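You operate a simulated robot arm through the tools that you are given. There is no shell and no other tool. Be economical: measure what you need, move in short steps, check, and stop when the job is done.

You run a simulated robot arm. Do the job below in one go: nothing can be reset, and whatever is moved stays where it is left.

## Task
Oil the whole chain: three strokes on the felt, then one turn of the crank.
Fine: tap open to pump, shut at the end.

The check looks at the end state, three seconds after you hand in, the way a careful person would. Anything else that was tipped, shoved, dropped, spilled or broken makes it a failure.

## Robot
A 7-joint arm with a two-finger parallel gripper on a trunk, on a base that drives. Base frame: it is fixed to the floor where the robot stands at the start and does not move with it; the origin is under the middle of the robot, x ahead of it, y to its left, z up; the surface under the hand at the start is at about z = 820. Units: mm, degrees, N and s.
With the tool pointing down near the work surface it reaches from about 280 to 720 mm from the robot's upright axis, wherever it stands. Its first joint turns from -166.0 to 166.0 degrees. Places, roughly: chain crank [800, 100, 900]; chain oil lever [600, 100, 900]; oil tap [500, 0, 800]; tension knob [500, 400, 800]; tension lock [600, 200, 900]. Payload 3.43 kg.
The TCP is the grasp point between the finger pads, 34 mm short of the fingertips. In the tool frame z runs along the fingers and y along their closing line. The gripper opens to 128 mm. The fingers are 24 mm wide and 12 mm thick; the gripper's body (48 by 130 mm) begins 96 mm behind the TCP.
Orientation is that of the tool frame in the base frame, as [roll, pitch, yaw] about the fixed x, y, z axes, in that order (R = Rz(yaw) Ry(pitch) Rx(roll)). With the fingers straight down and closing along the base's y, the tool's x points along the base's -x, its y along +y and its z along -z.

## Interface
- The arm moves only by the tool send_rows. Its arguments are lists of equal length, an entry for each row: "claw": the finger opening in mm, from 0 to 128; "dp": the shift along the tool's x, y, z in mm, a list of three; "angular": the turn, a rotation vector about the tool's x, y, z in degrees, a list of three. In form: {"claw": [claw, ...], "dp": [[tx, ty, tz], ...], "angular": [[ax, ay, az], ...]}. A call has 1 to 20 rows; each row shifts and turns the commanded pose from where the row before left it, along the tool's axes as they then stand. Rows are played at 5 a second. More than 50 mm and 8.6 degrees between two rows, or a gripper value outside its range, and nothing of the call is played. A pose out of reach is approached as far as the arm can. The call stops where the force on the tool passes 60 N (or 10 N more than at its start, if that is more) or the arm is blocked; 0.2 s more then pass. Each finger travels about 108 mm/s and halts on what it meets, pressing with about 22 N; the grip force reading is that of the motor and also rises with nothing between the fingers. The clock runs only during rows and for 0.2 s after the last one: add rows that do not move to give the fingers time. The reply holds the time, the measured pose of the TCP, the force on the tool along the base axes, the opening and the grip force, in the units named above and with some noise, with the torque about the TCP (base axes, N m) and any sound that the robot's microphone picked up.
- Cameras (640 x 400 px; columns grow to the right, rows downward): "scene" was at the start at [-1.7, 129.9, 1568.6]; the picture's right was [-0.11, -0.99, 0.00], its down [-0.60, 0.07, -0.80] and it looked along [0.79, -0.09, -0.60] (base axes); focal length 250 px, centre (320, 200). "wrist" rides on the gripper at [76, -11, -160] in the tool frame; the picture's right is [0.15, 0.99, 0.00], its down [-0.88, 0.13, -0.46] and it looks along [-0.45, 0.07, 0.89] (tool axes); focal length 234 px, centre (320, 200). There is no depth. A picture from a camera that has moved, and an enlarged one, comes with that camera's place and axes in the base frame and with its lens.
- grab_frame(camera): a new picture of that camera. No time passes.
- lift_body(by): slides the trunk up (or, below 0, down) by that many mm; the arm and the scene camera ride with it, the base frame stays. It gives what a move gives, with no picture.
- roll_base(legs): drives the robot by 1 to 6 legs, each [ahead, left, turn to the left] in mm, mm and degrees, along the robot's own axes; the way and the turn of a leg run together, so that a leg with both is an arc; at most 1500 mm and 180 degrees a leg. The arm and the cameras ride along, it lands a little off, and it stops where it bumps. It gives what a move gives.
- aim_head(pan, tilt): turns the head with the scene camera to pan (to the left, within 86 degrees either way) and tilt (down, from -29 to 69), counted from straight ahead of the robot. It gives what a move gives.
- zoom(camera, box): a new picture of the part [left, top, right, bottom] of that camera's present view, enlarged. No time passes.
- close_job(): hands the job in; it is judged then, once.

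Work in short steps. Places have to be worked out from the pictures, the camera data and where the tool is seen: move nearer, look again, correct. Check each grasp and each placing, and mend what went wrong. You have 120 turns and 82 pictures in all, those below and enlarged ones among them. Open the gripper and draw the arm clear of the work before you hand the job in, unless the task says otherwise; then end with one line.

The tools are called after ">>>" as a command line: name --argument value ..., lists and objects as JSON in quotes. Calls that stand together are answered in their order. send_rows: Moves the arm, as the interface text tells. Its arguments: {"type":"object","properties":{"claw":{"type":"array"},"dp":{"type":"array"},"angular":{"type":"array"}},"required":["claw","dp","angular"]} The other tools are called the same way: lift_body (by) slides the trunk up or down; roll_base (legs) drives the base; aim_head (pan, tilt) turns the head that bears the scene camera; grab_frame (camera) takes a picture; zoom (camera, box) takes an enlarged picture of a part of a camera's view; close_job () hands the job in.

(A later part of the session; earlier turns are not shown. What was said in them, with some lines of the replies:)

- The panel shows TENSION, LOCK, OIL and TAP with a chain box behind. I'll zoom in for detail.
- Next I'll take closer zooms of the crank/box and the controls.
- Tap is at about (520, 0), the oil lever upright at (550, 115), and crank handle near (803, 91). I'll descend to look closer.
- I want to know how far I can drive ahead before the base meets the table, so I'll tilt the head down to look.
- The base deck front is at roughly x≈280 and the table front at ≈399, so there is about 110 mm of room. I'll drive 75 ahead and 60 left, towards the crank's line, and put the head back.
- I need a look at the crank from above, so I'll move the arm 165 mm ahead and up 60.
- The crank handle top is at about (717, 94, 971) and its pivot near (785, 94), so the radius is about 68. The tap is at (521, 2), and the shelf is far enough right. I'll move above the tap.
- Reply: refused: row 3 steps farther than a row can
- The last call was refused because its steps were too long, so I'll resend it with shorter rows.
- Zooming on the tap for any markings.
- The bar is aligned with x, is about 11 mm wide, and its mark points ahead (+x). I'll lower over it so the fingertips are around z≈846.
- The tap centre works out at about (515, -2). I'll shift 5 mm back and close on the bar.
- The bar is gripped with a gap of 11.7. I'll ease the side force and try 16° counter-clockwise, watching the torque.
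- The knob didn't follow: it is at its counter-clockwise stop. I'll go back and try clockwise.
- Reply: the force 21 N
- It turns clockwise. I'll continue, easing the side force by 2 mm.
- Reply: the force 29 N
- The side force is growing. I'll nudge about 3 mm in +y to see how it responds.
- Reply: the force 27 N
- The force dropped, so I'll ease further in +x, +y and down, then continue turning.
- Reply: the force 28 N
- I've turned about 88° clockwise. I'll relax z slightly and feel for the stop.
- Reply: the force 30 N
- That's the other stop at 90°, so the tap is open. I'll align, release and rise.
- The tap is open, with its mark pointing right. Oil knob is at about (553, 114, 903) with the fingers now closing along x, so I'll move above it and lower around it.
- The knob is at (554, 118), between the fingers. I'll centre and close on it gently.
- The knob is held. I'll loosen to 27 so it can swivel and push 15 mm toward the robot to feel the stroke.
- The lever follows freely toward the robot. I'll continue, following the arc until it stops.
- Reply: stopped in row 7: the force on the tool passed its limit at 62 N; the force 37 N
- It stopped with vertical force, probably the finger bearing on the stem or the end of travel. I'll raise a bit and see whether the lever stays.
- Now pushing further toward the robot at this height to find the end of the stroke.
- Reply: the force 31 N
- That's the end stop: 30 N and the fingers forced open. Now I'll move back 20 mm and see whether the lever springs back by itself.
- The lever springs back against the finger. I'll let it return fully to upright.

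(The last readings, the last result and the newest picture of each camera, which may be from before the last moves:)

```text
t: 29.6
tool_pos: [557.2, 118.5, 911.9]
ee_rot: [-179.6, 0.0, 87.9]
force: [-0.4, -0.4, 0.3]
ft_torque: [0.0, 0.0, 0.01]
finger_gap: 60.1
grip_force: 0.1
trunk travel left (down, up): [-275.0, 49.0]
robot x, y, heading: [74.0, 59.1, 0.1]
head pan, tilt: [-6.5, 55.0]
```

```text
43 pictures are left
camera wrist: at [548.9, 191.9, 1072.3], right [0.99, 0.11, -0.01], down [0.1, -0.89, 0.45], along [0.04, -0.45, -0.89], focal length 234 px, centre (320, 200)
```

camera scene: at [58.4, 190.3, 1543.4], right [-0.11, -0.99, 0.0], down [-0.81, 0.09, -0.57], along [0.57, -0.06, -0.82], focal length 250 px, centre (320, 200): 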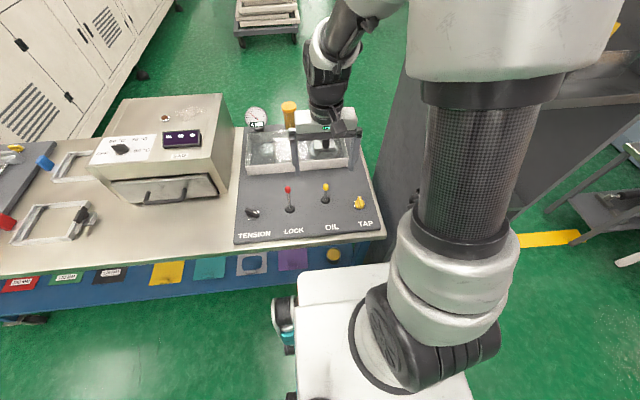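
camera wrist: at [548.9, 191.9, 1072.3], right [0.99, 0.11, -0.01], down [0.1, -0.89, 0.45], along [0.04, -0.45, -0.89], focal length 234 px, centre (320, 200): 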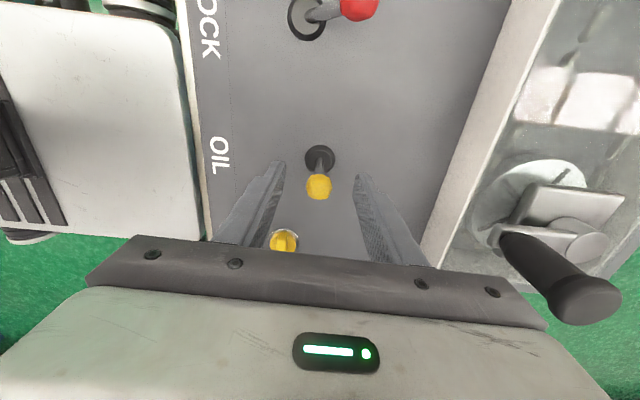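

The lever is upright again, so that's stroke 1. Now stroke 2: pull to the stop, hold, and return.

>>> send_rows --claw '[44, 44, 44, 44, 44, 44, 44, 44, 44]' --dp '[[0, 0, 0], [0, -8, 0], [0, -8, 1], [0, -8, 1], [0, -8, 1], [0, -8, 2], [0, -8, 2], [0, -8, 0], [0, 0, 0]]' --angular '[[0, 0, 0], [0, 0, 0], [0, 0, 0], [0, 0, 0], [0, 0, 0], [0, 0, 0], [0, 0, 0], [0, 0, 0], [0, 0, 0]]'

>>> zoom --camera "wrist" --box '[220, 110, 420, 260]'

```text
t: 31.6
tool_pos: [502.9, 120.4, 904.6]
ee_rot: [-179.8, 0.0, 87.9]
force: [17.2, -2.2, -1.0]
ft_torque: [-0.08, -0.45, 0.14]
finger_gap: 53.0
grip_force: 7.7
trunk travel left (down, up): [-275.0, 49.0]
robot x, y, heading: [76.0, 59.1, -0.1]
head pan, tilt: [-6.5, 55.0]
```

```text
2.67 times, centred on (320, 185) of wrist
camera zoom: at [494.8, 193.7, 1066.0], right [0.99, 0.11, 0.0], down [0.1, -0.89, 0.45], along [0.05, -0.45, -0.89], focal length 624 px, centre (320, 240)
```

zoom: 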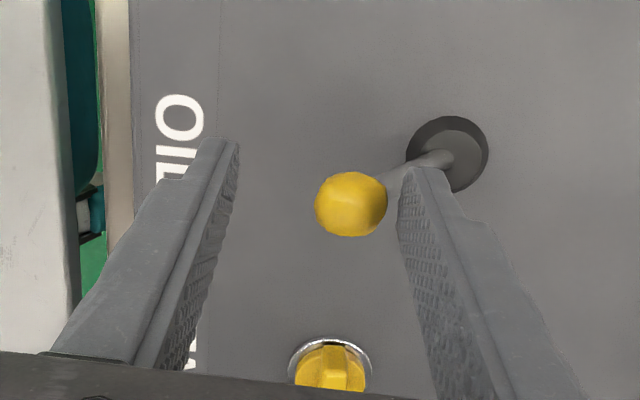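

Same stop position as before. Returning, with pauses.

>>> send_rows --claw '[53, 53, 53, 53, 53, 56, 60, 60, 60, 60]' --dp '[[0, 8, 0], [0, 8, -2], [0, 8, -2], [0, 8, -1], [0, 8, -1], [0, 8, -1], [0, 8, 0], [0, 0, 0], [0, 0, 0], [0, 0, 0]]' --angular '[[0, 0, 0], [0, 0, 0], [0, 0, 0], [0, 0, 0], [0, 0, 0], [0, 0, 0], [0, 0, 0], [0, 0, 0], [0, 0, 0], [0, 0, 0]]'

>>> grab_frame --camera "wrist"

```text
t: 33.8
tool_pos: [556.8, 117.2, 911.3]
ee_rot: [-179.5, 0.0, 87.9]
force: [0.2, -0.4, 0.2]
ft_torque: [0.0, -0.04, 0.01]
finger_gap: 60.1
grip_force: 0.0
trunk travel left (down, up): [-275.0, 49.0]
robot x, y, heading: [75.1, 57.3, 0.0]
head pan, tilt: [-6.5, 55.0]
```

```text
41 pictures are left
camera wrist: at [548.9, 191.7, 1072.3], right [0.99, 0.11, -0.01], down [0.1, -0.89, 0.45], along [0.04, -0.45, -0.89], focal length 234 px, centre (320, 200)
```

wrist: 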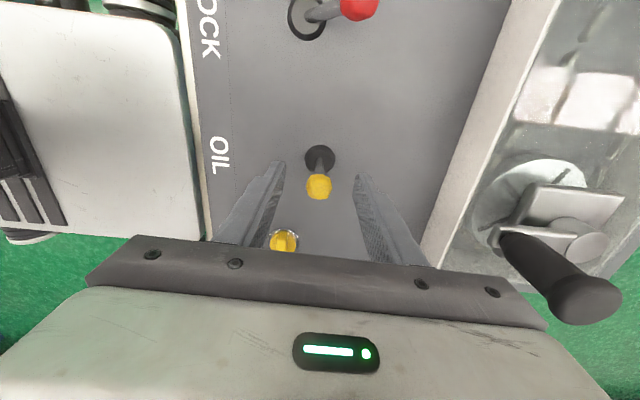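

Stroke 2 is done and the lever is upright. Now stroke 3, out to the stop and back.

>>> send_rows --claw '[44, 44, 44, 44, 44, 44, 44, 44, 44]' --dp '[[0, 0, 0], [0, -8, 0], [0, -8, 1], [0, -8, 1], [0, -8, 1], [0, -8, 2], [0, -8, 2], [0, -8, 0], [0, 0, 0]]' --angular '[[0, 0, 0], [0, 0, 0], [0, 0, 0], [0, 0, 0], [0, 0, 0], [0, 0, 0], [0, 0, 0], [0, 0, 0], [0, 0, 0]]'

>>> send_rows --claw '[53, 53, 53, 53, 53, 56, 60, 60, 60, 60]' --dp '[[0, 8, 0], [0, 8, -2], [0, 8, -2], [0, 8, -1], [0, 8, -1], [0, 8, -1], [0, 8, 0], [0, 0, 0], [0, 0, 0], [0, 0, 0]]' --angular '[[0, 0, 0], [0, 0, 0], [0, 0, 0], [0, 0, 0], [0, 0, 0], [0, 0, 0], [0, 0, 0], [0, 0, 0], [0, 0, 0], [0, 0, 0]]'

>>> send_rows --claw '[60, 60, 60, 60, 60]' --dp '[[0, 0, -40], [0, 0, -45], [0, 0, -45], [0, 0, -45], [0, 0, 0]]' --angular '[[0, 0, 0], [0, 0, 0], [0, 0, 0], [0, 0, 0], [0, 0, 0]]'

>>> grab_frame --camera "wrist"

```text
t: 35.8
tool_pos: [502.9, 118.2, 905.8]
ee_rot: [-179.8, 0.0, 88.0]
force: [16.1, 0.1, -1.8]
ft_torque: [-0.06, -0.51, 0.24]
finger_gap: 53.6
grip_force: 7.3
trunk travel left (down, up): [-275.0, 49.0]
robot x, y, heading: [76.0, 60.0, 0.0]
head pan, tilt: [-6.5, 55.0]
```

```text
t: 38.0
tool_pos: [556.1, 118.3, 912.1]
ee_rot: [-179.5, 0.0, 87.8]
force: [0.2, -0.1, 0.0]
ft_torque: [0.0, -0.03, -0.02]
finger_gap: 59.9
grip_force: 0.1
trunk travel left (down, up): [-275.0, 49.0]
robot x, y, heading: [75.7, 61.4, -0.0]
head pan, tilt: [-6.5, 55.0]
```

```text
t: 39.1
tool_pos: [557.5, 118.1, 1088.2]
ee_rot: [-179.4, 0.0, 87.9]
force: [0.3, 0.2, -0.5]
ft_torque: [0.02, -0.01, -0.01]
finger_gap: 59.9
grip_force: 0.0
trunk travel left (down, up): [-275.0, 49.0]
robot x, y, heading: [75.3, 55.1, -0.2]
head pan, tilt: [-6.5, 55.0]
```

```text
40 pictures are left
camera wrist: at [549.9, 192.0, 1248.6], right [0.99, 0.11, -0.01], down [0.1, -0.89, 0.45], along [0.04, -0.45, -0.89], focal length 234 px, centre (320, 200)
```

wrist: 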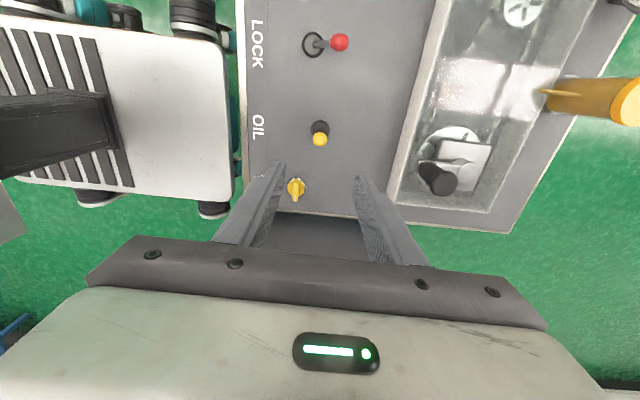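

>>> zoom --camera "wrist" --box '[380, 0, 600, 230]'

```text
1.74 times, centred on (490, 115) of wrist
camera zoom: at [549.9, 192.0, 1248.6], right [0.99, 0.11, -0.01], down [0.1, -0.89, 0.45], along [0.04, -0.45, -0.89], focal length 407 px, centre (24, 348)
```

zoom: 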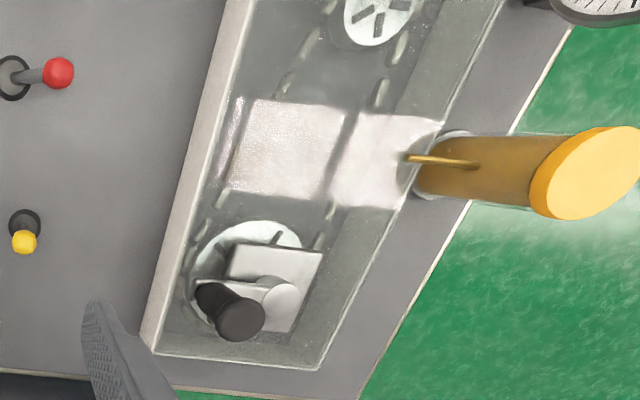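

Three strokes are done. The crank pivot is at (784, 93), radius 65, handle grip z≈910–970. I'll turn the hand back to yaw 180, lean it 25° forward for reach, and test reach above the far side of the circle.

>>> send_rows --claw '[60, 60, 60, 60, 60, 60, 60, 60, 60, 60, 60, 60, 60, 60, 60, 60]' --dp '[[0, 0, 0], [0, 0, 0], [0, 0, 0], [0, 0, 0], [0, 0, 0], [0, 0, 0], [0, 0, 0], [0, 0, 0], [0, 0, 0], [0, 0, 0], [0, 0, 0], [0, 0, 0], [0, 0, 0], [0, 0, 0], [0, 0, 0], [0, 0, 0]]' --angular '[[0, 0, -7.7], [0, 0, -7.7], [0, 0, -7.7], [0, 0, -7.7], [0, 0, -7.7], [0, 0, -7.7], [0, 0, -7.7], [0, 0, -7.7], [0, 0, -7.7], [0, 0, -7.7], [0, 0, -7.7], [0, 0, -7.7], [0, -8.3, 0], [0, -8.3, 0], [0, -8.4, 0], [0, 0, 0]]'

>>> send_rows --claw '[60, 60, 60, 60, 60, 60, 60, 60, 60]' --dp '[[-34.9, -3.6, 23.9], [-34.9, -3.6, 23.9], [-34.9, -3.6, 23.9], [-34.9, -3.6, 23.9], [-34.9, -3.6, 23.9], [-34.9, -3.6, 23.9], [-34.9, -3.6, 23.9], [0, 0, 0], [0, 0, 0]]' --angular '[[0, 0, 0], [0, 0, 0], [0, 0, 0], [0, 0, 0], [0, 0, 0], [0, 0, 0], [0, 0, 0], [0, 0, 0], [0, 0, 0]]'

>>> grab_frame --camera "scene"

```text
t: 42.5
tool_pos: [558.6, 116.9, 1086.1]
ee_rot: [179.8, 24.6, -179.7]
force: [0.1, -0.1, -0.8]
ft_torque: [-0.02, -0.01, -0.02]
finger_gap: 60.0
grip_force: 0.0
trunk travel left (down, up): [-275.0, 49.0]
robot x, y, heading: [77.0, 59.3, 0.1]
head pan, tilt: [-6.5, 55.0]
```

```text
t: 44.5
tool_pos: [850.9, 92.5, 1033.5]
ee_rot: [179.8, 24.5, -179.7]
force: [-0.3, -0.3, 0.0]
ft_torque: [0.01, -0.02, 0.02]
finger_gap: 60.0
grip_force: 0.1
trunk travel left (down, up): [-275.0, 49.0]
robot x, y, heading: [74.9, 56.0, 0.1]
head pan, tilt: [-6.5, 55.0]
```

```text
38 pictures are left
camera scene: at [58.4, 190.2, 1543.4], right [-0.11, -0.99, 0.0], down [-0.81, 0.09, -0.57], along [0.57, -0.06, -0.82], focal length 250 px, centre (320, 200)
```

scene: 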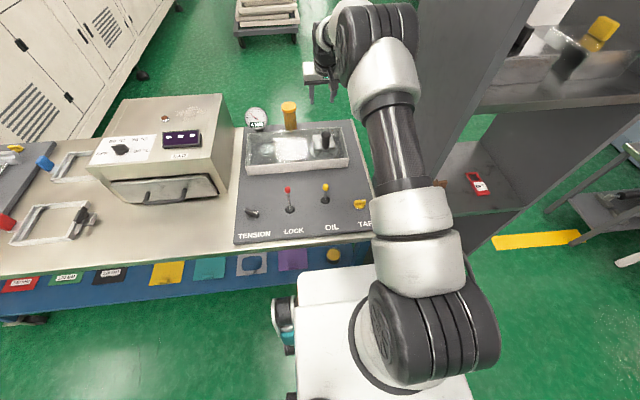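

Reach is fine at z 1033. The spot is clear of the handle, so I'll test lowering to z≈958 here.

>>> send_rows --claw '[60, 60, 60, 60]' --dp '[[10.6, 0, 22.7], [10.6, 0, 22.7], [10.6, 0, 22.7], [0, 0, 0]]' --angular '[[0, 0, 0], [0, 0, 0], [0, 0, 0], [0, 0, 0]]'

>>> grab_frame --camera "wrist"

```text
t: 45.5
tool_pos: [850.1, 92.9, 961.7]
ee_rot: [179.9, 24.5, -179.7]
force: [0.8, 0.3, 0.0]
ft_torque: [0.02, -0.01, 0.0]
finger_gap: 59.9
grip_force: 0.1
trunk travel left (down, up): [-275.0, 49.0]
robot x, y, heading: [76.5, 57.5, 0.2]
head pan, tilt: [-6.5, 55.0]
```

```text
37 pictures are left
camera wrist: at [714.5, 79.3, 1075.2], right [-0.14, 0.99, -0.06], down [0.61, 0.13, 0.78], along [0.78, 0.07, -0.62], focal length 234 px, centre (320, 200)
```

wrist: 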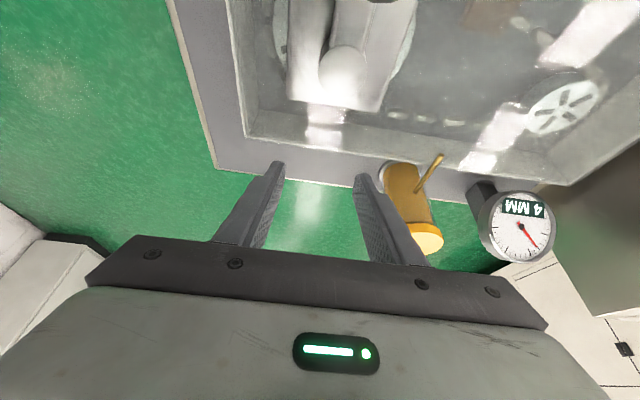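

Reach works everywhere. Now up, back over the handle (719, 93), and look.

>>> send_rows --claw '[60, 60, 60, 70, 70, 70, 70]' --dp '[[-10.6, 0, -22.7], [-10.6, 0, -22.7], [-12, 0, -25], [39.6, 0, -18.5], [39.6, 0, -18.5], [39.6, 0, -18.5], [0, 0, 0]]' --angular '[[0, 0, 0], [0, 0, 0], [0, 0, 0], [0, 0, 0], [0, 0, 0], [0, 0, 0], [0, 0, 0]]'

>>> grab_frame --camera "wrist"

```text
t: 47.1
tool_pos: [717.7, 94.9, 1041.3]
ee_rot: [-179.9, 24.7, -179.8]
force: [-0.9, 0.5, 0.1]
ft_torque: [0.02, 0.0, 0.01]
finger_gap: 69.6
grip_force: 0.0
trunk travel left (down, up): [-275.0, 49.0]
robot x, y, heading: [74.1, 57.9, 0.1]
head pan, tilt: [-6.5, 55.0]
```

```text
36 pictures are left
camera wrist: at [581.1, 81.3, 1155.7], right [-0.14, 0.99, -0.06], down [0.61, 0.13, 0.78], along [0.78, 0.07, -0.62], focal length 234 px, centre (320, 200)
```

wrist: 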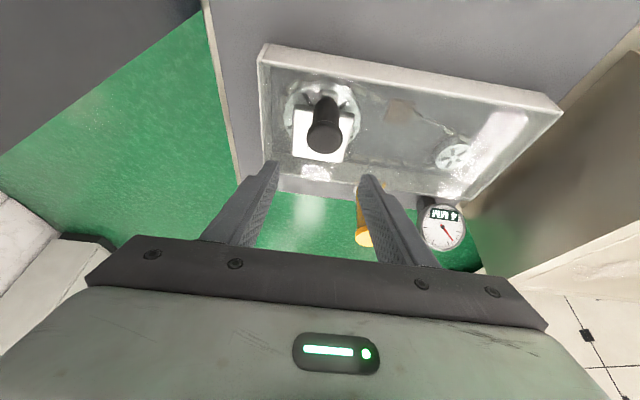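

>>> zoom --camera "wrist" --box '[260, 50, 480, 200]'

```text
2.67 times, centred on (370, 125) of wrist
camera zoom: at [581.1, 81.3, 1155.7], right [-0.14, 0.99, -0.06], down [0.61, 0.13, 0.78], along [0.78, 0.07, -0.62], focal length 624 px, centre (187, 400)
```

zoom: 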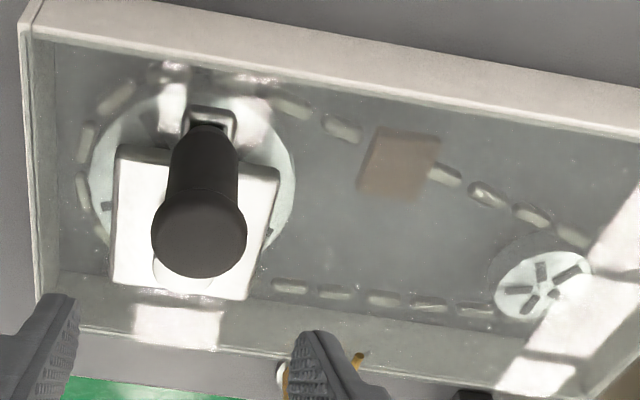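

The felt has darkened, so oil arrived. The handle is at (719, 94) between the fingers. I'll lower to z≈956 and close.

>>> send_rows --claw '[70, 70, 70, 70, 70, 40, 15, 15, 15]' --dp '[[8.1, -1, 20.8], [9, 0, 19.4], [9, 0, 19.4], [9, 0, 19.4], [0, 0, 0], [0, 0, 0], [0, 0, 0], [0, 0, 0], [0, 0, 0]]' --angular '[[0, 0, 0], [0, 0, 0], [0, 0, 0], [0, 0, 0], [0, 0, 0], [0, 0, 0], [0, 0, 0], [0, 0, 0], [0, 0, 0]]'

>>> zoom --camera "wrist" --box '[220, 80, 440, 260]'

```text
t: 49.1
tool_pos: [720.8, 94.1, 953.6]
ee_rot: [179.8, 24.5, -179.6]
force: [1.7, 11.2, -2.4]
ft_torque: [-0.2, -0.37, -0.04]
finger_gap: 25.5
grip_force: 44.8
trunk travel left (down, up): [-275.0, 49.0]
robot x, y, heading: [73.2, 55.6, 0.1]
head pan, tilt: [-6.5, 55.0]
```

```text
2.22 times, centred on (330, 170) of wrist
camera zoom: at [585.0, 80.9, 1066.8], right [-0.14, 0.99, -0.06], down [0.61, 0.13, 0.78], along [0.78, 0.07, -0.62], focal length 520 px, centre (298, 267)
```

zoom: 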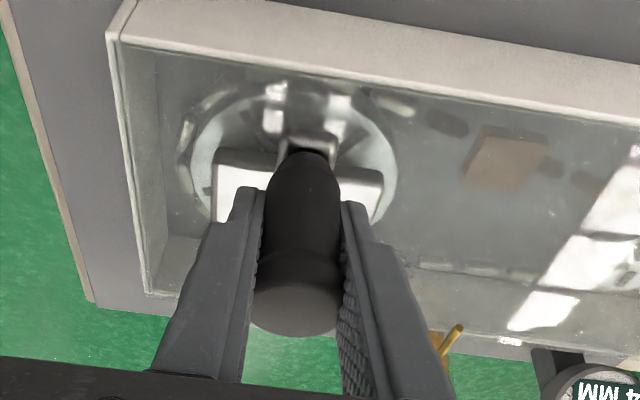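

The handle is held with a gap of 25.5. I'll try the first 20° of a clockwise turn (handle toward +y) to feel the load.

>>> send_rows --claw '[15, 15, 15, 15]' --dp '[[0, 1, 0], [-0.88, 11, 0.41], [-2.6, 10.7, 1.21], [0, 0, 0]]' --angular '[[0, 0, 0], [0, 0, 0], [0, 0, 0], [0, 0, 0]]'

>>> zoom --camera "wrist" --box '[220, 80, 440, 260]'

```text
t: 50.1
tool_pos: [724.1, 112.9, 951.3]
ee_rot: [-180.0, 24.4, -179.7]
force: [-2.4, -1.9, -2.5]
ft_torque: [-0.48, 0.44, 0.02]
finger_gap: 25.5
grip_force: 45.3
trunk travel left (down, up): [-275.0, 49.0]
robot x, y, heading: [76.2, 55.9, 0.0]
head pan, tilt: [-6.5, 55.0]
```

```text
2.22 times, centred on (330, 170) of wrist
camera zoom: at [588.1, 100.6, 1067.2], right [-0.14, 0.99, -0.06], down [0.61, 0.13, 0.78], along [0.78, 0.07, -0.62], focal length 520 px, centre (298, 267)
```

zoom: 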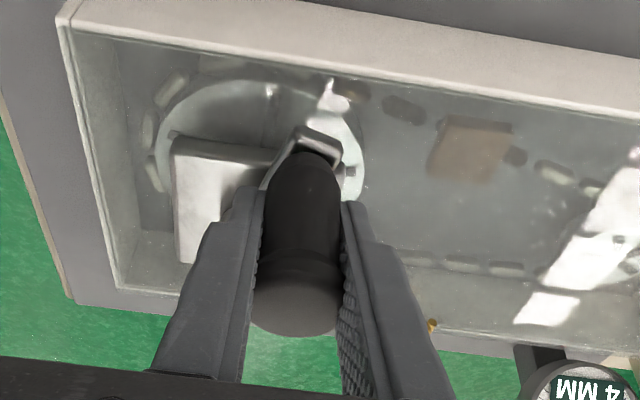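

The crank turns easily. Continuing to 90°.

>>> send_rows --claw '[15, 15, 15, 15, 15, 15, 15, 15]' --dp '[[-4.24, 10.03, 1.97], [-5.76, 9.07, 2.67], [-7.1, 7.83, 3.3], [-8.23, 6.35, 3.82], [-9.1, 4.68, 4.22], [-9.7, 2.87, 4.5], [-10.0, 0.97, 4.64], [0, 0, 0]]' --angular '[[0, 0, 0], [0, 0, 0], [0, 0, 0], [0, 0, 0], [0, 0, 0], [0, 0, 0], [0, 0, 0], [0, 0, 0]]'

>>> grab_frame --camera "wrist"

```text
t: 52.0
tool_pos: [784.8, 159.5, 952.6]
ee_rot: [179.8, 24.7, -179.6]
force: [-0.2, 16.0, -3.7]
ft_torque: [-0.34, 0.71, -0.09]
finger_gap: 25.4
grip_force: 44.9
trunk travel left (down, up): [-275.0, 49.0]
robot x, y, heading: [79.1, 59.9, 0.3]
head pan, tilt: [-6.5, 55.0]
```

```text
32 pictures are left
camera wrist: at [648.1, 146.0, 1066.6], right [-0.14, 0.99, -0.06], down [0.61, 0.13, 0.78], along [0.78, 0.07, -0.62], focal length 234 px, centre (320, 200)
```

wrist: 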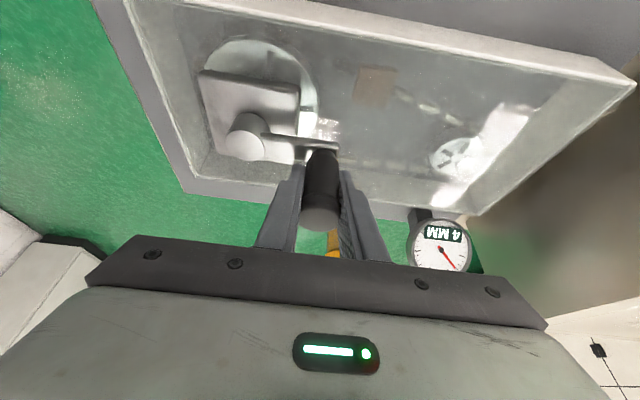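

Radius comes out slightly larger, about 65.5. Continuing to 180°, with a small correction.

>>> send_rows --claw '[15, 15, 15, 15, 15, 15, 15, 15, 15, 15, 15]' --dp '[[0, 1.5, 0], [-10.23, -0.99, 4.75], [-9.93, -2.94, 4.61], [-9.31, -4.79, 4.32], [-8.43, -6.5, 3.91], [-7.27, -8.02, 3.38], [-5.9, -9.29, 2.74], [-4.34, -10.27, 2.02], [-2.67, -10.95, 1.24], [-0.9, -11.28, 0.42], [0, 0, 0]]' --angular '[[0, 0, 0], [0, 0, 0], [0, 0, 0], [0, 0, 0], [0, 0, 0], [0, 0, 0], [0, 0, 0], [0, 0, 0], [0, 0, 0], [0, 0, 0], [0, 0, 0]]'

>>> grab_frame --camera "wrist"

```text
t: 54.4
tool_pos: [850.0, 89.9, 952.0]
ee_rot: [-179.9, 24.6, -179.7]
force: [18.7, -2.6, -2.5]
ft_torque: [-0.19, -0.66, 0.0]
finger_gap: 25.1
grip_force: 45.3
trunk travel left (down, up): [-275.0, 49.0]
robot x, y, heading: [75.7, 62.6, -0.1]
head pan, tilt: [-6.5, 55.0]
```

```text
31 pictures are left
camera wrist: at [714.6, 77.7, 1066.7], right [-0.14, 0.99, -0.06], down [0.61, 0.13, 0.78], along [0.78, 0.07, -0.62], focal length 234 px, centre (320, 200)
```

wrist: 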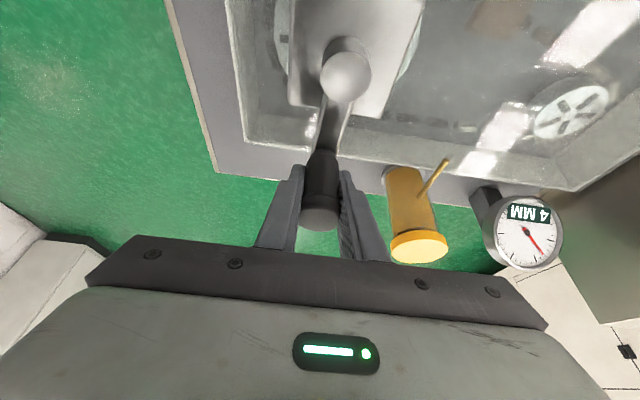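

Half a turn is done. Continuing to 270°.

>>> send_rows --claw '[15, 15, 15, 15, 15, 15, 15, 15, 15, 15, 15]' --dp '[[-1.4, 0, 0.6], [0.9, -11.28, -0.42], [2.67, -10.95, -1.24], [4.34, -10.27, -2.02], [5.9, -9.29, -2.74], [7.27, -8.02, -3.38], [8.43, -6.5, -3.91], [9.31, -4.79, -4.32], [9.93, -2.94, -4.61], [10.23, -0.99, -4.75], [0, 0, 0]]' --angular '[[0, 0, 0], [0, 0, 0], [0, 0, 0], [0, 0, 0], [0, 0, 0], [0, 0, 0], [0, 0, 0], [0, 0, 0], [0, 0, 0], [0, 0, 0], [0, 0, 0]]'

>>> grab_frame --camera "wrist"

```text
t: 56.8
tool_pos: [784.3, 30.3, 952.1]
ee_rot: [179.9, 24.6, -179.6]
force: [0.2, 12.7, 0.0]
ft_torque: [-0.22, 0.18, -0.06]
finger_gap: 25.3
grip_force: 45.4
trunk travel left (down, up): [-275.0, 49.0]
robot x, y, heading: [76.8, 54.9, 0.2]
head pan, tilt: [-6.5, 55.0]
```

```text
30 pictures are left
camera wrist: at [648.8, 16.1, 1066.8], right [-0.14, 0.99, -0.06], down [0.61, 0.13, 0.78], along [0.78, 0.07, -0.62], focal length 234 px, centre (320, 200)
```

wrist: 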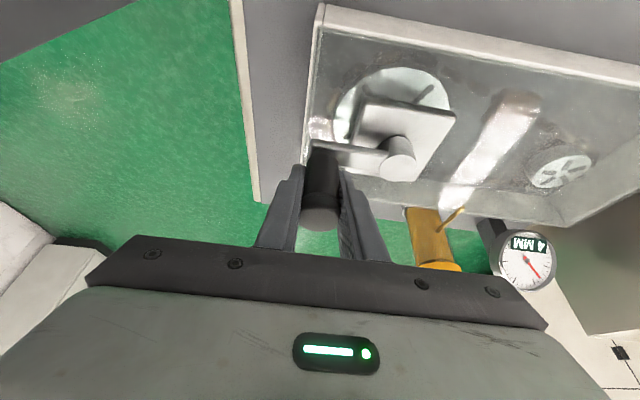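

At 270°. Finishing the turn back to the start at about (719, 95).

>>> send_rows --claw '[15, 15, 15, 15, 15, 15, 15, 15, 15, 15, 15]' --dp '[[0, 1, 0], [10.23, 0.99, -4.75], [9.93, 2.94, -4.61], [9.31, 4.79, -4.32], [8.43, 6.5, -3.91], [7.27, 8.02, -3.38], [5.9, 9.29, -2.74], [4.34, 10.27, -2.02], [2.67, 10.95, -1.24], [0.9, 11.28, -0.42], [0, 0, 0]]' --angular '[[0, 0, 0], [0, 0, 0], [0, 0, 0], [0, 0, 0], [0, 0, 0], [0, 0, 0], [0, 0, 0], [0, 0, 0], [0, 0, 0], [0, 0, 0], [0, 0, 0]]'

>>> grab_frame --camera "wrist"

```text
t: 59.1
tool_pos: [720.3, 91.1, 951.9]
ee_rot: [180.0, 24.4, -179.8]
force: [8.5, -1.2, -4.7]
ft_torque: [-0.37, -0.7, 0.02]
finger_gap: 25.4
grip_force: 44.8
trunk travel left (down, up): [-275.0, 49.0]
robot x, y, heading: [70.8, 62.0, 0.2]
head pan, tilt: [-6.5, 55.0]
```

```text
29 pictures are left
camera wrist: at [585.1, 79.3, 1067.2], right [-0.14, 0.99, -0.06], down [0.61, 0.13, 0.78], along [0.78, 0.07, -0.62], focal length 234 px, centre (320, 200)
```

wrist: 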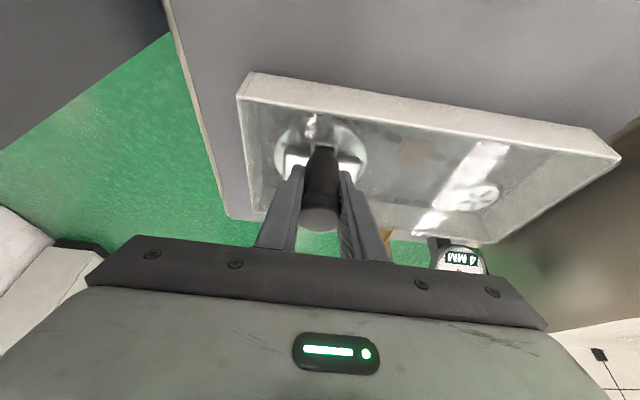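

It's about 3–4 mm short of the start in y, so I'll complete it with +5.5 mm and check the chain.

>>> send_rows --claw '[15, 15, 15, 15]' --dp '[[0, 2.5, 0], [0, 3, 0], [0, 0, 0], [0, 0, 0]]' --angular '[[0, 0, 0], [0, 0, 0], [0, 0, 0], [0, 0, 0]]'

>>> zoom --camera "wrist" --box '[230, 60, 630, 260]'

```text
t: 60.1
tool_pos: [720.2, 97.7, 952.4]
ee_rot: [179.9, 24.5, -179.7]
force: [12.2, -1.4, 0.0]
ft_torque: [-0.29, 0.95, 0.03]
finger_gap: 25.5
grip_force: 44.9
trunk travel left (down, up): [-275.0, 49.0]
robot x, y, heading: [79.2, 57.0, -0.1]
head pan, tilt: [-6.5, 55.0]
```

```text
1.60 times, centred on (430, 160) of wrist
camera zoom: at [584.9, 85.0, 1066.9], right [-0.14, 0.99, -0.06], down [0.61, 0.13, 0.78], along [0.78, 0.07, -0.62], focal length 375 px, centre (144, 264)
```

zoom: 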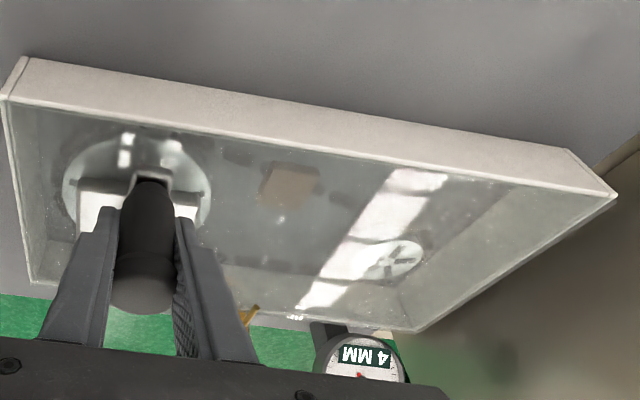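

The links look dark now. I'll release, rise and inspect.

>>> send_rows --claw '[15, 45, 70, 70, 70, 70, 70, 70, 70]' --dp '[[0.9, 0, -0.4], [0, 0, 0], [0, 0, 0], [-10.6, 0, -22.7], [-10.6, 0, -22.7], [-10.6, 0, -22.7], [-10.6, 0, -22.7], [-10.6, 0, -22.7], [0, 0, 0]]' --angular '[[0, 0, 0], [0, 0, 0], [0, 0, 0], [0, 0, 0], [0, 0, 0], [0, 0, 0], [0, 0, 0], [0, 0, 0], [0, 0, 0]]'

>>> zoom --camera "wrist" --box '[230, 50, 530, 210]'

```text
t: 62.1
tool_pos: [720.6, 98.7, 1078.4]
ee_rot: [179.9, 24.5, -179.7]
force: [0.7, 0.0, -0.2]
ft_torque: [0.01, -0.01, -0.02]
finger_gap: 70.0
grip_force: 0.3
trunk travel left (down, up): [-275.0, 49.0]
robot x, y, heading: [75.9, 60.8, -0.1]
head pan, tilt: [-6.5, 55.0]
```

```text
2.13 times, centred on (380, 130) of wrist
camera zoom: at [584.3, 85.2, 1193.9], right [-0.14, 0.99, -0.06], down [0.61, 0.13, 0.78], along [0.78, 0.07, -0.62], focal length 500 px, centre (192, 349)
```

zoom: 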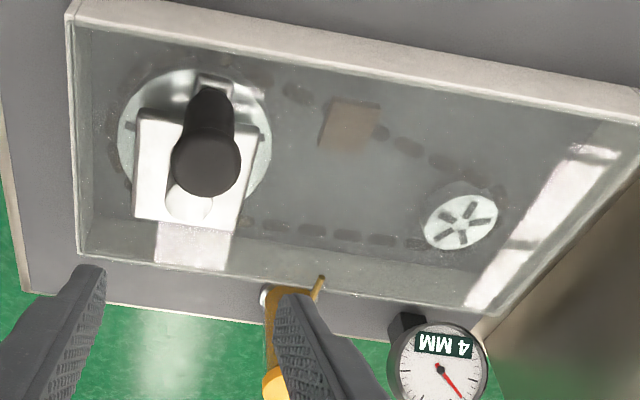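

The whole chain is dark with oil and the crank is back at its start. Now back to the tap: untilt, yaw to 90° and move above it.

>>> send_rows --claw '[60, 60, 60, 60, 60, 60, 60, 60, 60, 60, 60, 60, 60, 60, 60, 60]' --dp '[[0, 0, 0], [0, 0, 0], [0, 0, 0], [0, 0, 0], [0, 0, 0], [0, 0, 0], [0, 0, 0], [0, 0, 0], [0, 0, 0], [0, 0, 0], [0, 0, 0], [0, 0, 0], [0, 0, 0], [0, 0, 0], [0, 0, 0], [0, 0, 0]]' --angular '[[0, 8.2, 0], [0, 8.2, 0], [0, 8.2, 0], [0, 0, 7.55], [0, 0, 7.55], [0, 0, 7.55], [0, 0, 7.55], [0, 0, 7.55], [0, 0, 7.55], [0, 0, 7.55], [0, 0, 7.55], [0, 0, 7.55], [0, 0, 7.55], [0, 0, 7.55], [0, 0, 7.55], [0, 0, 0]]'

>>> send_rows --claw '[50, 50, 50, 50, 50, 50, 50, 50, 50]' --dp '[[-18.5, -40.4, 0], [-18.5, -40.4, 0], [-18.5, -40.4, 0], [-18.5, -40.4, 0], [-18.5, -40.4, 0], [0, 0, 40], [0, 0, 40], [0, 0, 0], [0, 0, 0]]' --angular '[[0, 0, 0], [0, 0, 0], [0, 0, 0], [0, 0, 0], [0, 0, 0], [0, 0, 0], [0, 0, 0], [0, 0, 0], [0, 0, 0]]'

>>> grab_frame --camera "wrist"

```text
t: 65.5
tool_pos: [719.7, 98.1, 1078.4]
ee_rot: [-179.8, 0.0, 89.5]
force: [-0.4, -0.3, -0.5]
ft_torque: [-0.01, 0.0, -0.02]
finger_gap: 60.0
grip_force: 0.0
trunk travel left (down, up): [-275.0, 49.0]
robot x, y, heading: [77.3, 56.5, 0.1]
head pan, tilt: [-6.5, 55.0]
```

```text
t: 67.5
tool_pos: [519.2, 6.5, 999.8]
ee_rot: [-179.9, -0.1, 89.8]
force: [0.2, 0.2, -0.2]
ft_torque: [0.01, -0.05, 0.0]
finger_gap: 50.1
grip_force: 0.0
trunk travel left (down, up): [-275.0, 49.0]
robot x, y, heading: [73.4, 57.8, 0.1]
head pan, tilt: [-6.5, 55.0]
```

```text
26 pictures are left
camera wrist: at [508.1, 80.9, 1159.7], right [0.99, 0.14, 0.0], down [0.13, -0.88, 0.45], along [0.06, -0.45, -0.89], focal length 234 px, centre (320, 200)
```

wrist: 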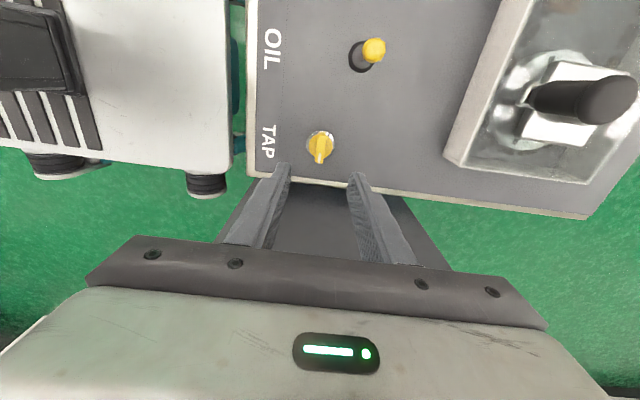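

Lowering over the tap and gripping the bar again.

>>> send_rows --claw '[50, 50, 50, 50, 50, 30, 10, 5, 5]' --dp '[[-2, -1, 40], [0, 0, 40], [0, 0, 20], [0, 0, 12], [0, 0, 8], [0, 0, 0], [0, 0, 0], [0, 0, 0], [0, 0, 0]]' --angular '[[0, 0, 0], [0, 0, 0], [0, 0, 0], [0, 0, 0], [0, 0, 0], [0, 0, 0], [0, 0, 0], [0, 0, 0], [0, 0, 0]]'

>>> zoom --camera "wrist" --box '[220, 110, 420, 260]'

```text
t: 69.5
tool_pos: [518.2, 4.9, 879.2]
ee_rot: [179.8, 0.0, 89.8]
force: [19.7, 0.6, 2.5]
ft_torque: [-0.19, -0.6, 0.25]
finger_gap: 16.1
grip_force: 9.7
trunk travel left (down, up): [-275.0, 49.0]
robot x, y, heading: [76.4, 60.6, 0.0]
head pan, tilt: [-6.5, 55.0]
```

```text
2.67 times, centred on (320, 185) of wrist
camera zoom: at [506.7, 79.1, 1038.9], right [0.99, 0.14, 0.0], down [0.13, -0.88, 0.46], along [0.07, -0.45, -0.89], focal length 624 px, centre (320, 240)
```

zoom: 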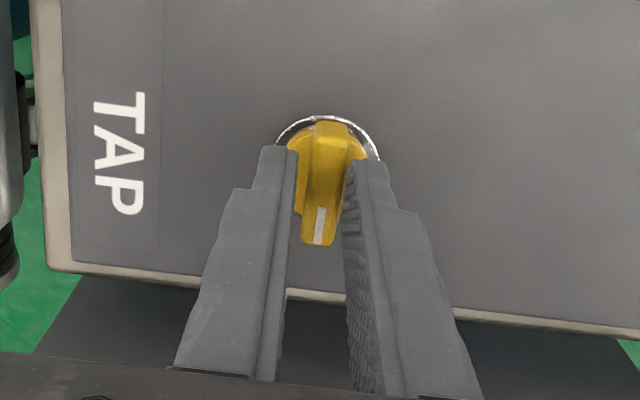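

The bar sits a few mm to +x, so I'll shift there and let the fingers close.

>>> send_rows --claw '[5, 5, 5, 5]' --dp '[[0, 2.5, 0], [0, 0, 0], [0, 0, 0], [0, 0, 0]]' --angular '[[0, 0, 0], [0, 0, 0], [0, 0, 0], [0, 0, 0]]'

```text
t: 70.5
tool_pos: [519.5, 4.8, 878.3]
ee_rot: [180.0, 0.1, 89.7]
force: [15.8, -1.0, 6.4]
ft_torque: [-0.09, -0.57, 0.22]
finger_gap: 14.0
grip_force: 8.3
trunk travel left (down, up): [-275.0, 49.0]
robot x, y, heading: [77.3, 55.5, 0.1]
head pan, tilt: [-6.5, 55.0]
```

Now turning counter-clockwise 24° and checking.

>>> send_rows --claw '[3, 3, 3, 3, 3]' --dp '[[0, 1.5, 0], [0, 0, 0], [0, 0, 0], [0, 0, 0], [0, 0, 0]]' --angular '[[0, 0, -8], [0, 0, -8], [0, 0, -8], [0, 0, 0], [0, 0, 0]]'

>>> zoom --camera "wrist" --box '[220, 110, 420, 260]'

```text
t: 71.8
tool_pos: [518.5, 4.9, 877.4]
ee_rot: [-179.8, -0.2, 113.8]
force: [1.2, -7.5, -4.6]
ft_torque: [-1.51, -0.59, -0.03]
finger_gap: 11.8
grip_force: 45.0
trunk travel left (down, up): [-275.0, 49.0]
robot x, y, heading: [77.1, 58.2, -0.2]
head pan, tilt: [-6.5, 55.0]
```

```text
2.67 times, centred on (320, 185) of wrist
camera zoom: at [478.4, 67.6, 1038.5], right [0.85, 0.53, 0.0], down [0.48, -0.75, 0.45], along [0.24, -0.39, -0.89], focal length 624 px, centre (320, 240)
```

zoom: 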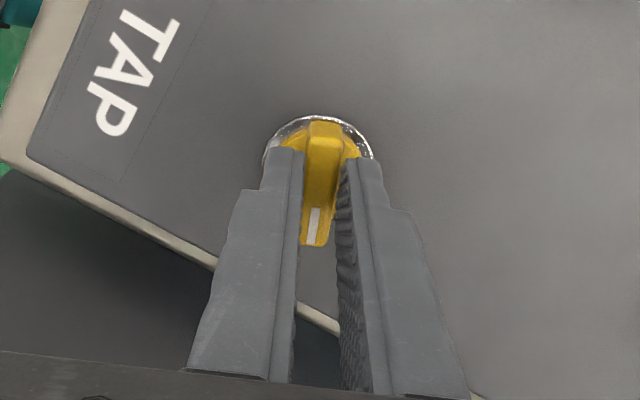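

The bar is firmly gripped and turning. Continuing to about yaw 162°.

>>> send_rows --claw '[3, 3, 3, 3, 3, 3, 3]' --dp '[[0, 0, 0], [0, 0, 0], [0, 0, 0], [0, 0, 0], [0, 0, 0], [0, 0, 0], [0, 0, 0]]' --angular '[[0, 0, -8], [0, 0, -8], [0, 0, -8], [0, 0, -8], [0, 0, -8], [0, 0, -8], [0, 0, 0]]'

```text
t: 73.3
tool_pos: [517.0, 1.9, 878.0]
ee_rot: [-179.8, -0.3, 161.5]
force: [-22.6, -24.2, -15.0]
ft_torque: [-0.93, 0.43, -0.1]
finger_gap: 12.0
grip_force: 44.8
trunk travel left (down, up): [-275.0, 49.0]
robot x, y, heading: [75.4, 59.8, 0.3]
head pan, tilt: [-6.5, 55.0]
```

Easing the side force by 2.5 mm in −x and −y, then turning the rest until the stop.

>>> send_rows --claw '[3, 3, 3, 3, 3, 3]' --dp '[[1.6, -3.15, 0], [0, 0, 0], [0, 0, 0], [0, 0, 0], [0, 0, 0], [0, 0, 0]]' --angular '[[0, 0, 0], [0, 0, -8], [0, 0, -8], [0, 0, -4], [0, 0, -4], [0, 0, 0]]'

>>> zoom --camera "wrist" --box '[220, 110, 420, 260]'

```text
t: 74.8
tool_pos: [516.3, -0.4, 877.8]
ee_rot: [180.0, -0.1, -174.3]
force: [-16.2, -20.2, -15.1]
ft_torque: [-0.65, 0.53, -1.25]
finger_gap: 13.7
grip_force: 45.1
trunk travel left (down, up): [-275.0, 49.0]
robot x, y, heading: [74.6, 59.2, 0.0]
head pan, tilt: [-6.5, 55.0]
```

```text
2.67 times, centred on (320, 185) of wrist
camera zoom: at [442.4, -20.2, 1038.9], right [-0.24, 0.97, 0.0], down [0.87, 0.22, 0.45], along [0.44, 0.11, -0.89], focal length 624 px, centre (320, 240)
```

zoom: 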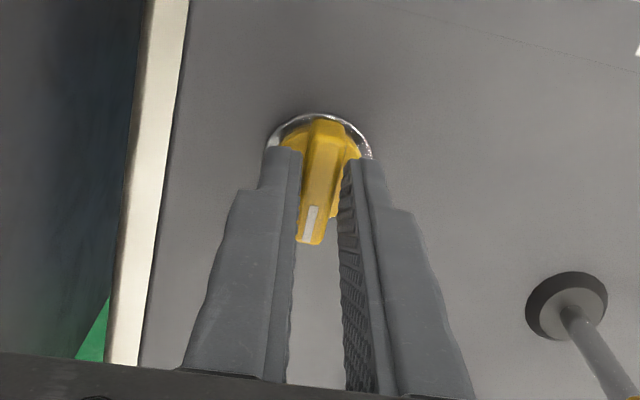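

At the stop again: torque is −1.25 and the gap is widening, so the tap is shut. I'll rotate back to align, ease sideways, release and rise.

>>> send_rows --claw '[5, 5, 25, 50, 50, 50, 50, 50, 50]' --dp '[[1, -2, 0], [0, 0, 0], [0, 0, 0], [0, 0, 0], [0, 0, -40], [0, 0, -45], [0, 0, -45], [0, 0, -45], [0, 0, 0]]' --angular '[[0, 0, 4], [0, 0, 0], [0, 0, 0], [0, 0, 0], [0, 0, 0], [0, 0, 0], [0, 0, 0], [0, 0, 0], [0, 0, 0]]'

>>> grab_frame --camera "wrist"

>>> zoom --camera "wrist" --box '[280, 90, 400, 180]'

>>> zoom --camera "scene" --box '[220, 100, 400, 240]'

```text
t: 76.8
tool_pos: [516.9, 1.4, 1054.6]
ee_rot: [179.9, -0.1, -178.2]
force: [-1.1, -0.3, 0.3]
ft_torque: [0.03, -0.01, -0.02]
finger_gap: 50.1
grip_force: 0.0
trunk travel left (down, up): [-275.0, 49.0]
robot x, y, heading: [74.5, 56.3, 0.1]
head pan, tilt: [-6.5, 55.0]
```

```text
22 pictures are left
camera wrist: at [440.9, -14.4, 1214.6], right [-0.18, 0.98, 0.0], down [0.88, 0.16, 0.45], along [0.45, 0.08, -0.89], focal length 234 px, centre (320, 200)
```

wrist: 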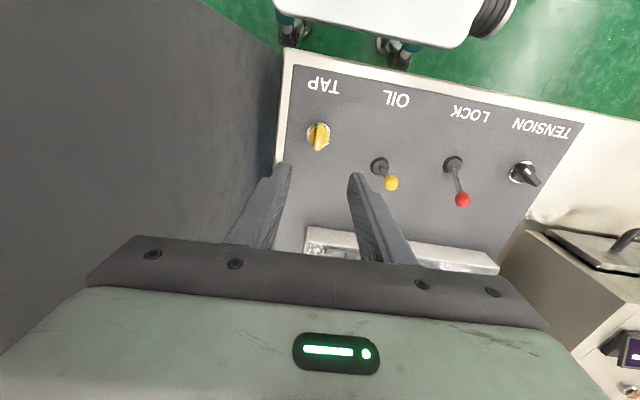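

```text
4.44 times, centred on (340, 135) of wrist
camera zoom: at [440.9, -14.4, 1214.6], right [-0.18, 0.98, 0.0], down [0.88, 0.16, 0.45], along [0.45, 0.08, -0.89], focal length 1041 px, centre (231, 489)
```

zoom: 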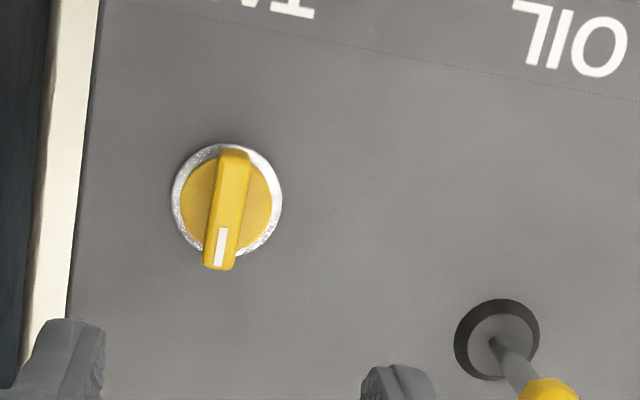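

```text
2.86 times, centred on (310, 170) of scene
camera zoom: at [58.4, 190.2, 1543.4], right [-0.11, -0.99, 0.0], down [-0.81, 0.09, -0.57], along [0.57, -0.07, -0.82], focal length 715 px, centre (349, 286)
```

zoom: 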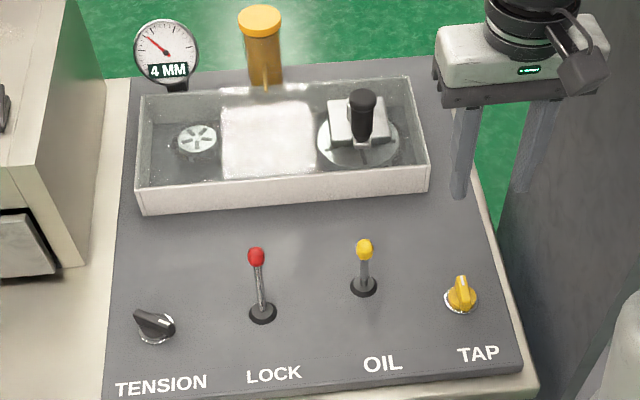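

The tap is shut and parallel to the panel edge. The oil lever is upright, the crank home, and lock and tension untouched. I'll raise the arm clear and hand in.

>>> send_rows --claw '[128, 128, 128, 128, 128, 128]' --dp '[[0, 0, -45], [0, 0, -45], [0, 0, -45], [0, 0, -45], [0, 0, 0], [0, 0, 0]]' --angular '[[0, 0, 0], [0, 0, 0], [0, 0, 0], [0, 0, 0], [0, 0, 0], [0, 0, 0]]'

>>> close_job

```text
t: 78.2
tool_pos: [518.6, 0.4, 1230.9]
ee_rot: [179.9, -0.1, -178.3]
force: [0.3, 0.0, 0.6]
ft_torque: [0.0, -0.03, 0.03]
finger_gap: 128.3
grip_force: 0.0
trunk travel left (down, up): [-275.0, 49.0]
robot x, y, heading: [76.1, 58.8, -0.2]
head pan, tilt: [-6.5, 55.0]
```

```text
The job is handed in.
```

The chain is oiled: I opened the tap, gave three oil strokes and one full crank turn, and shut the tap; every link I could see looked dark with oil, and the arm is clear.
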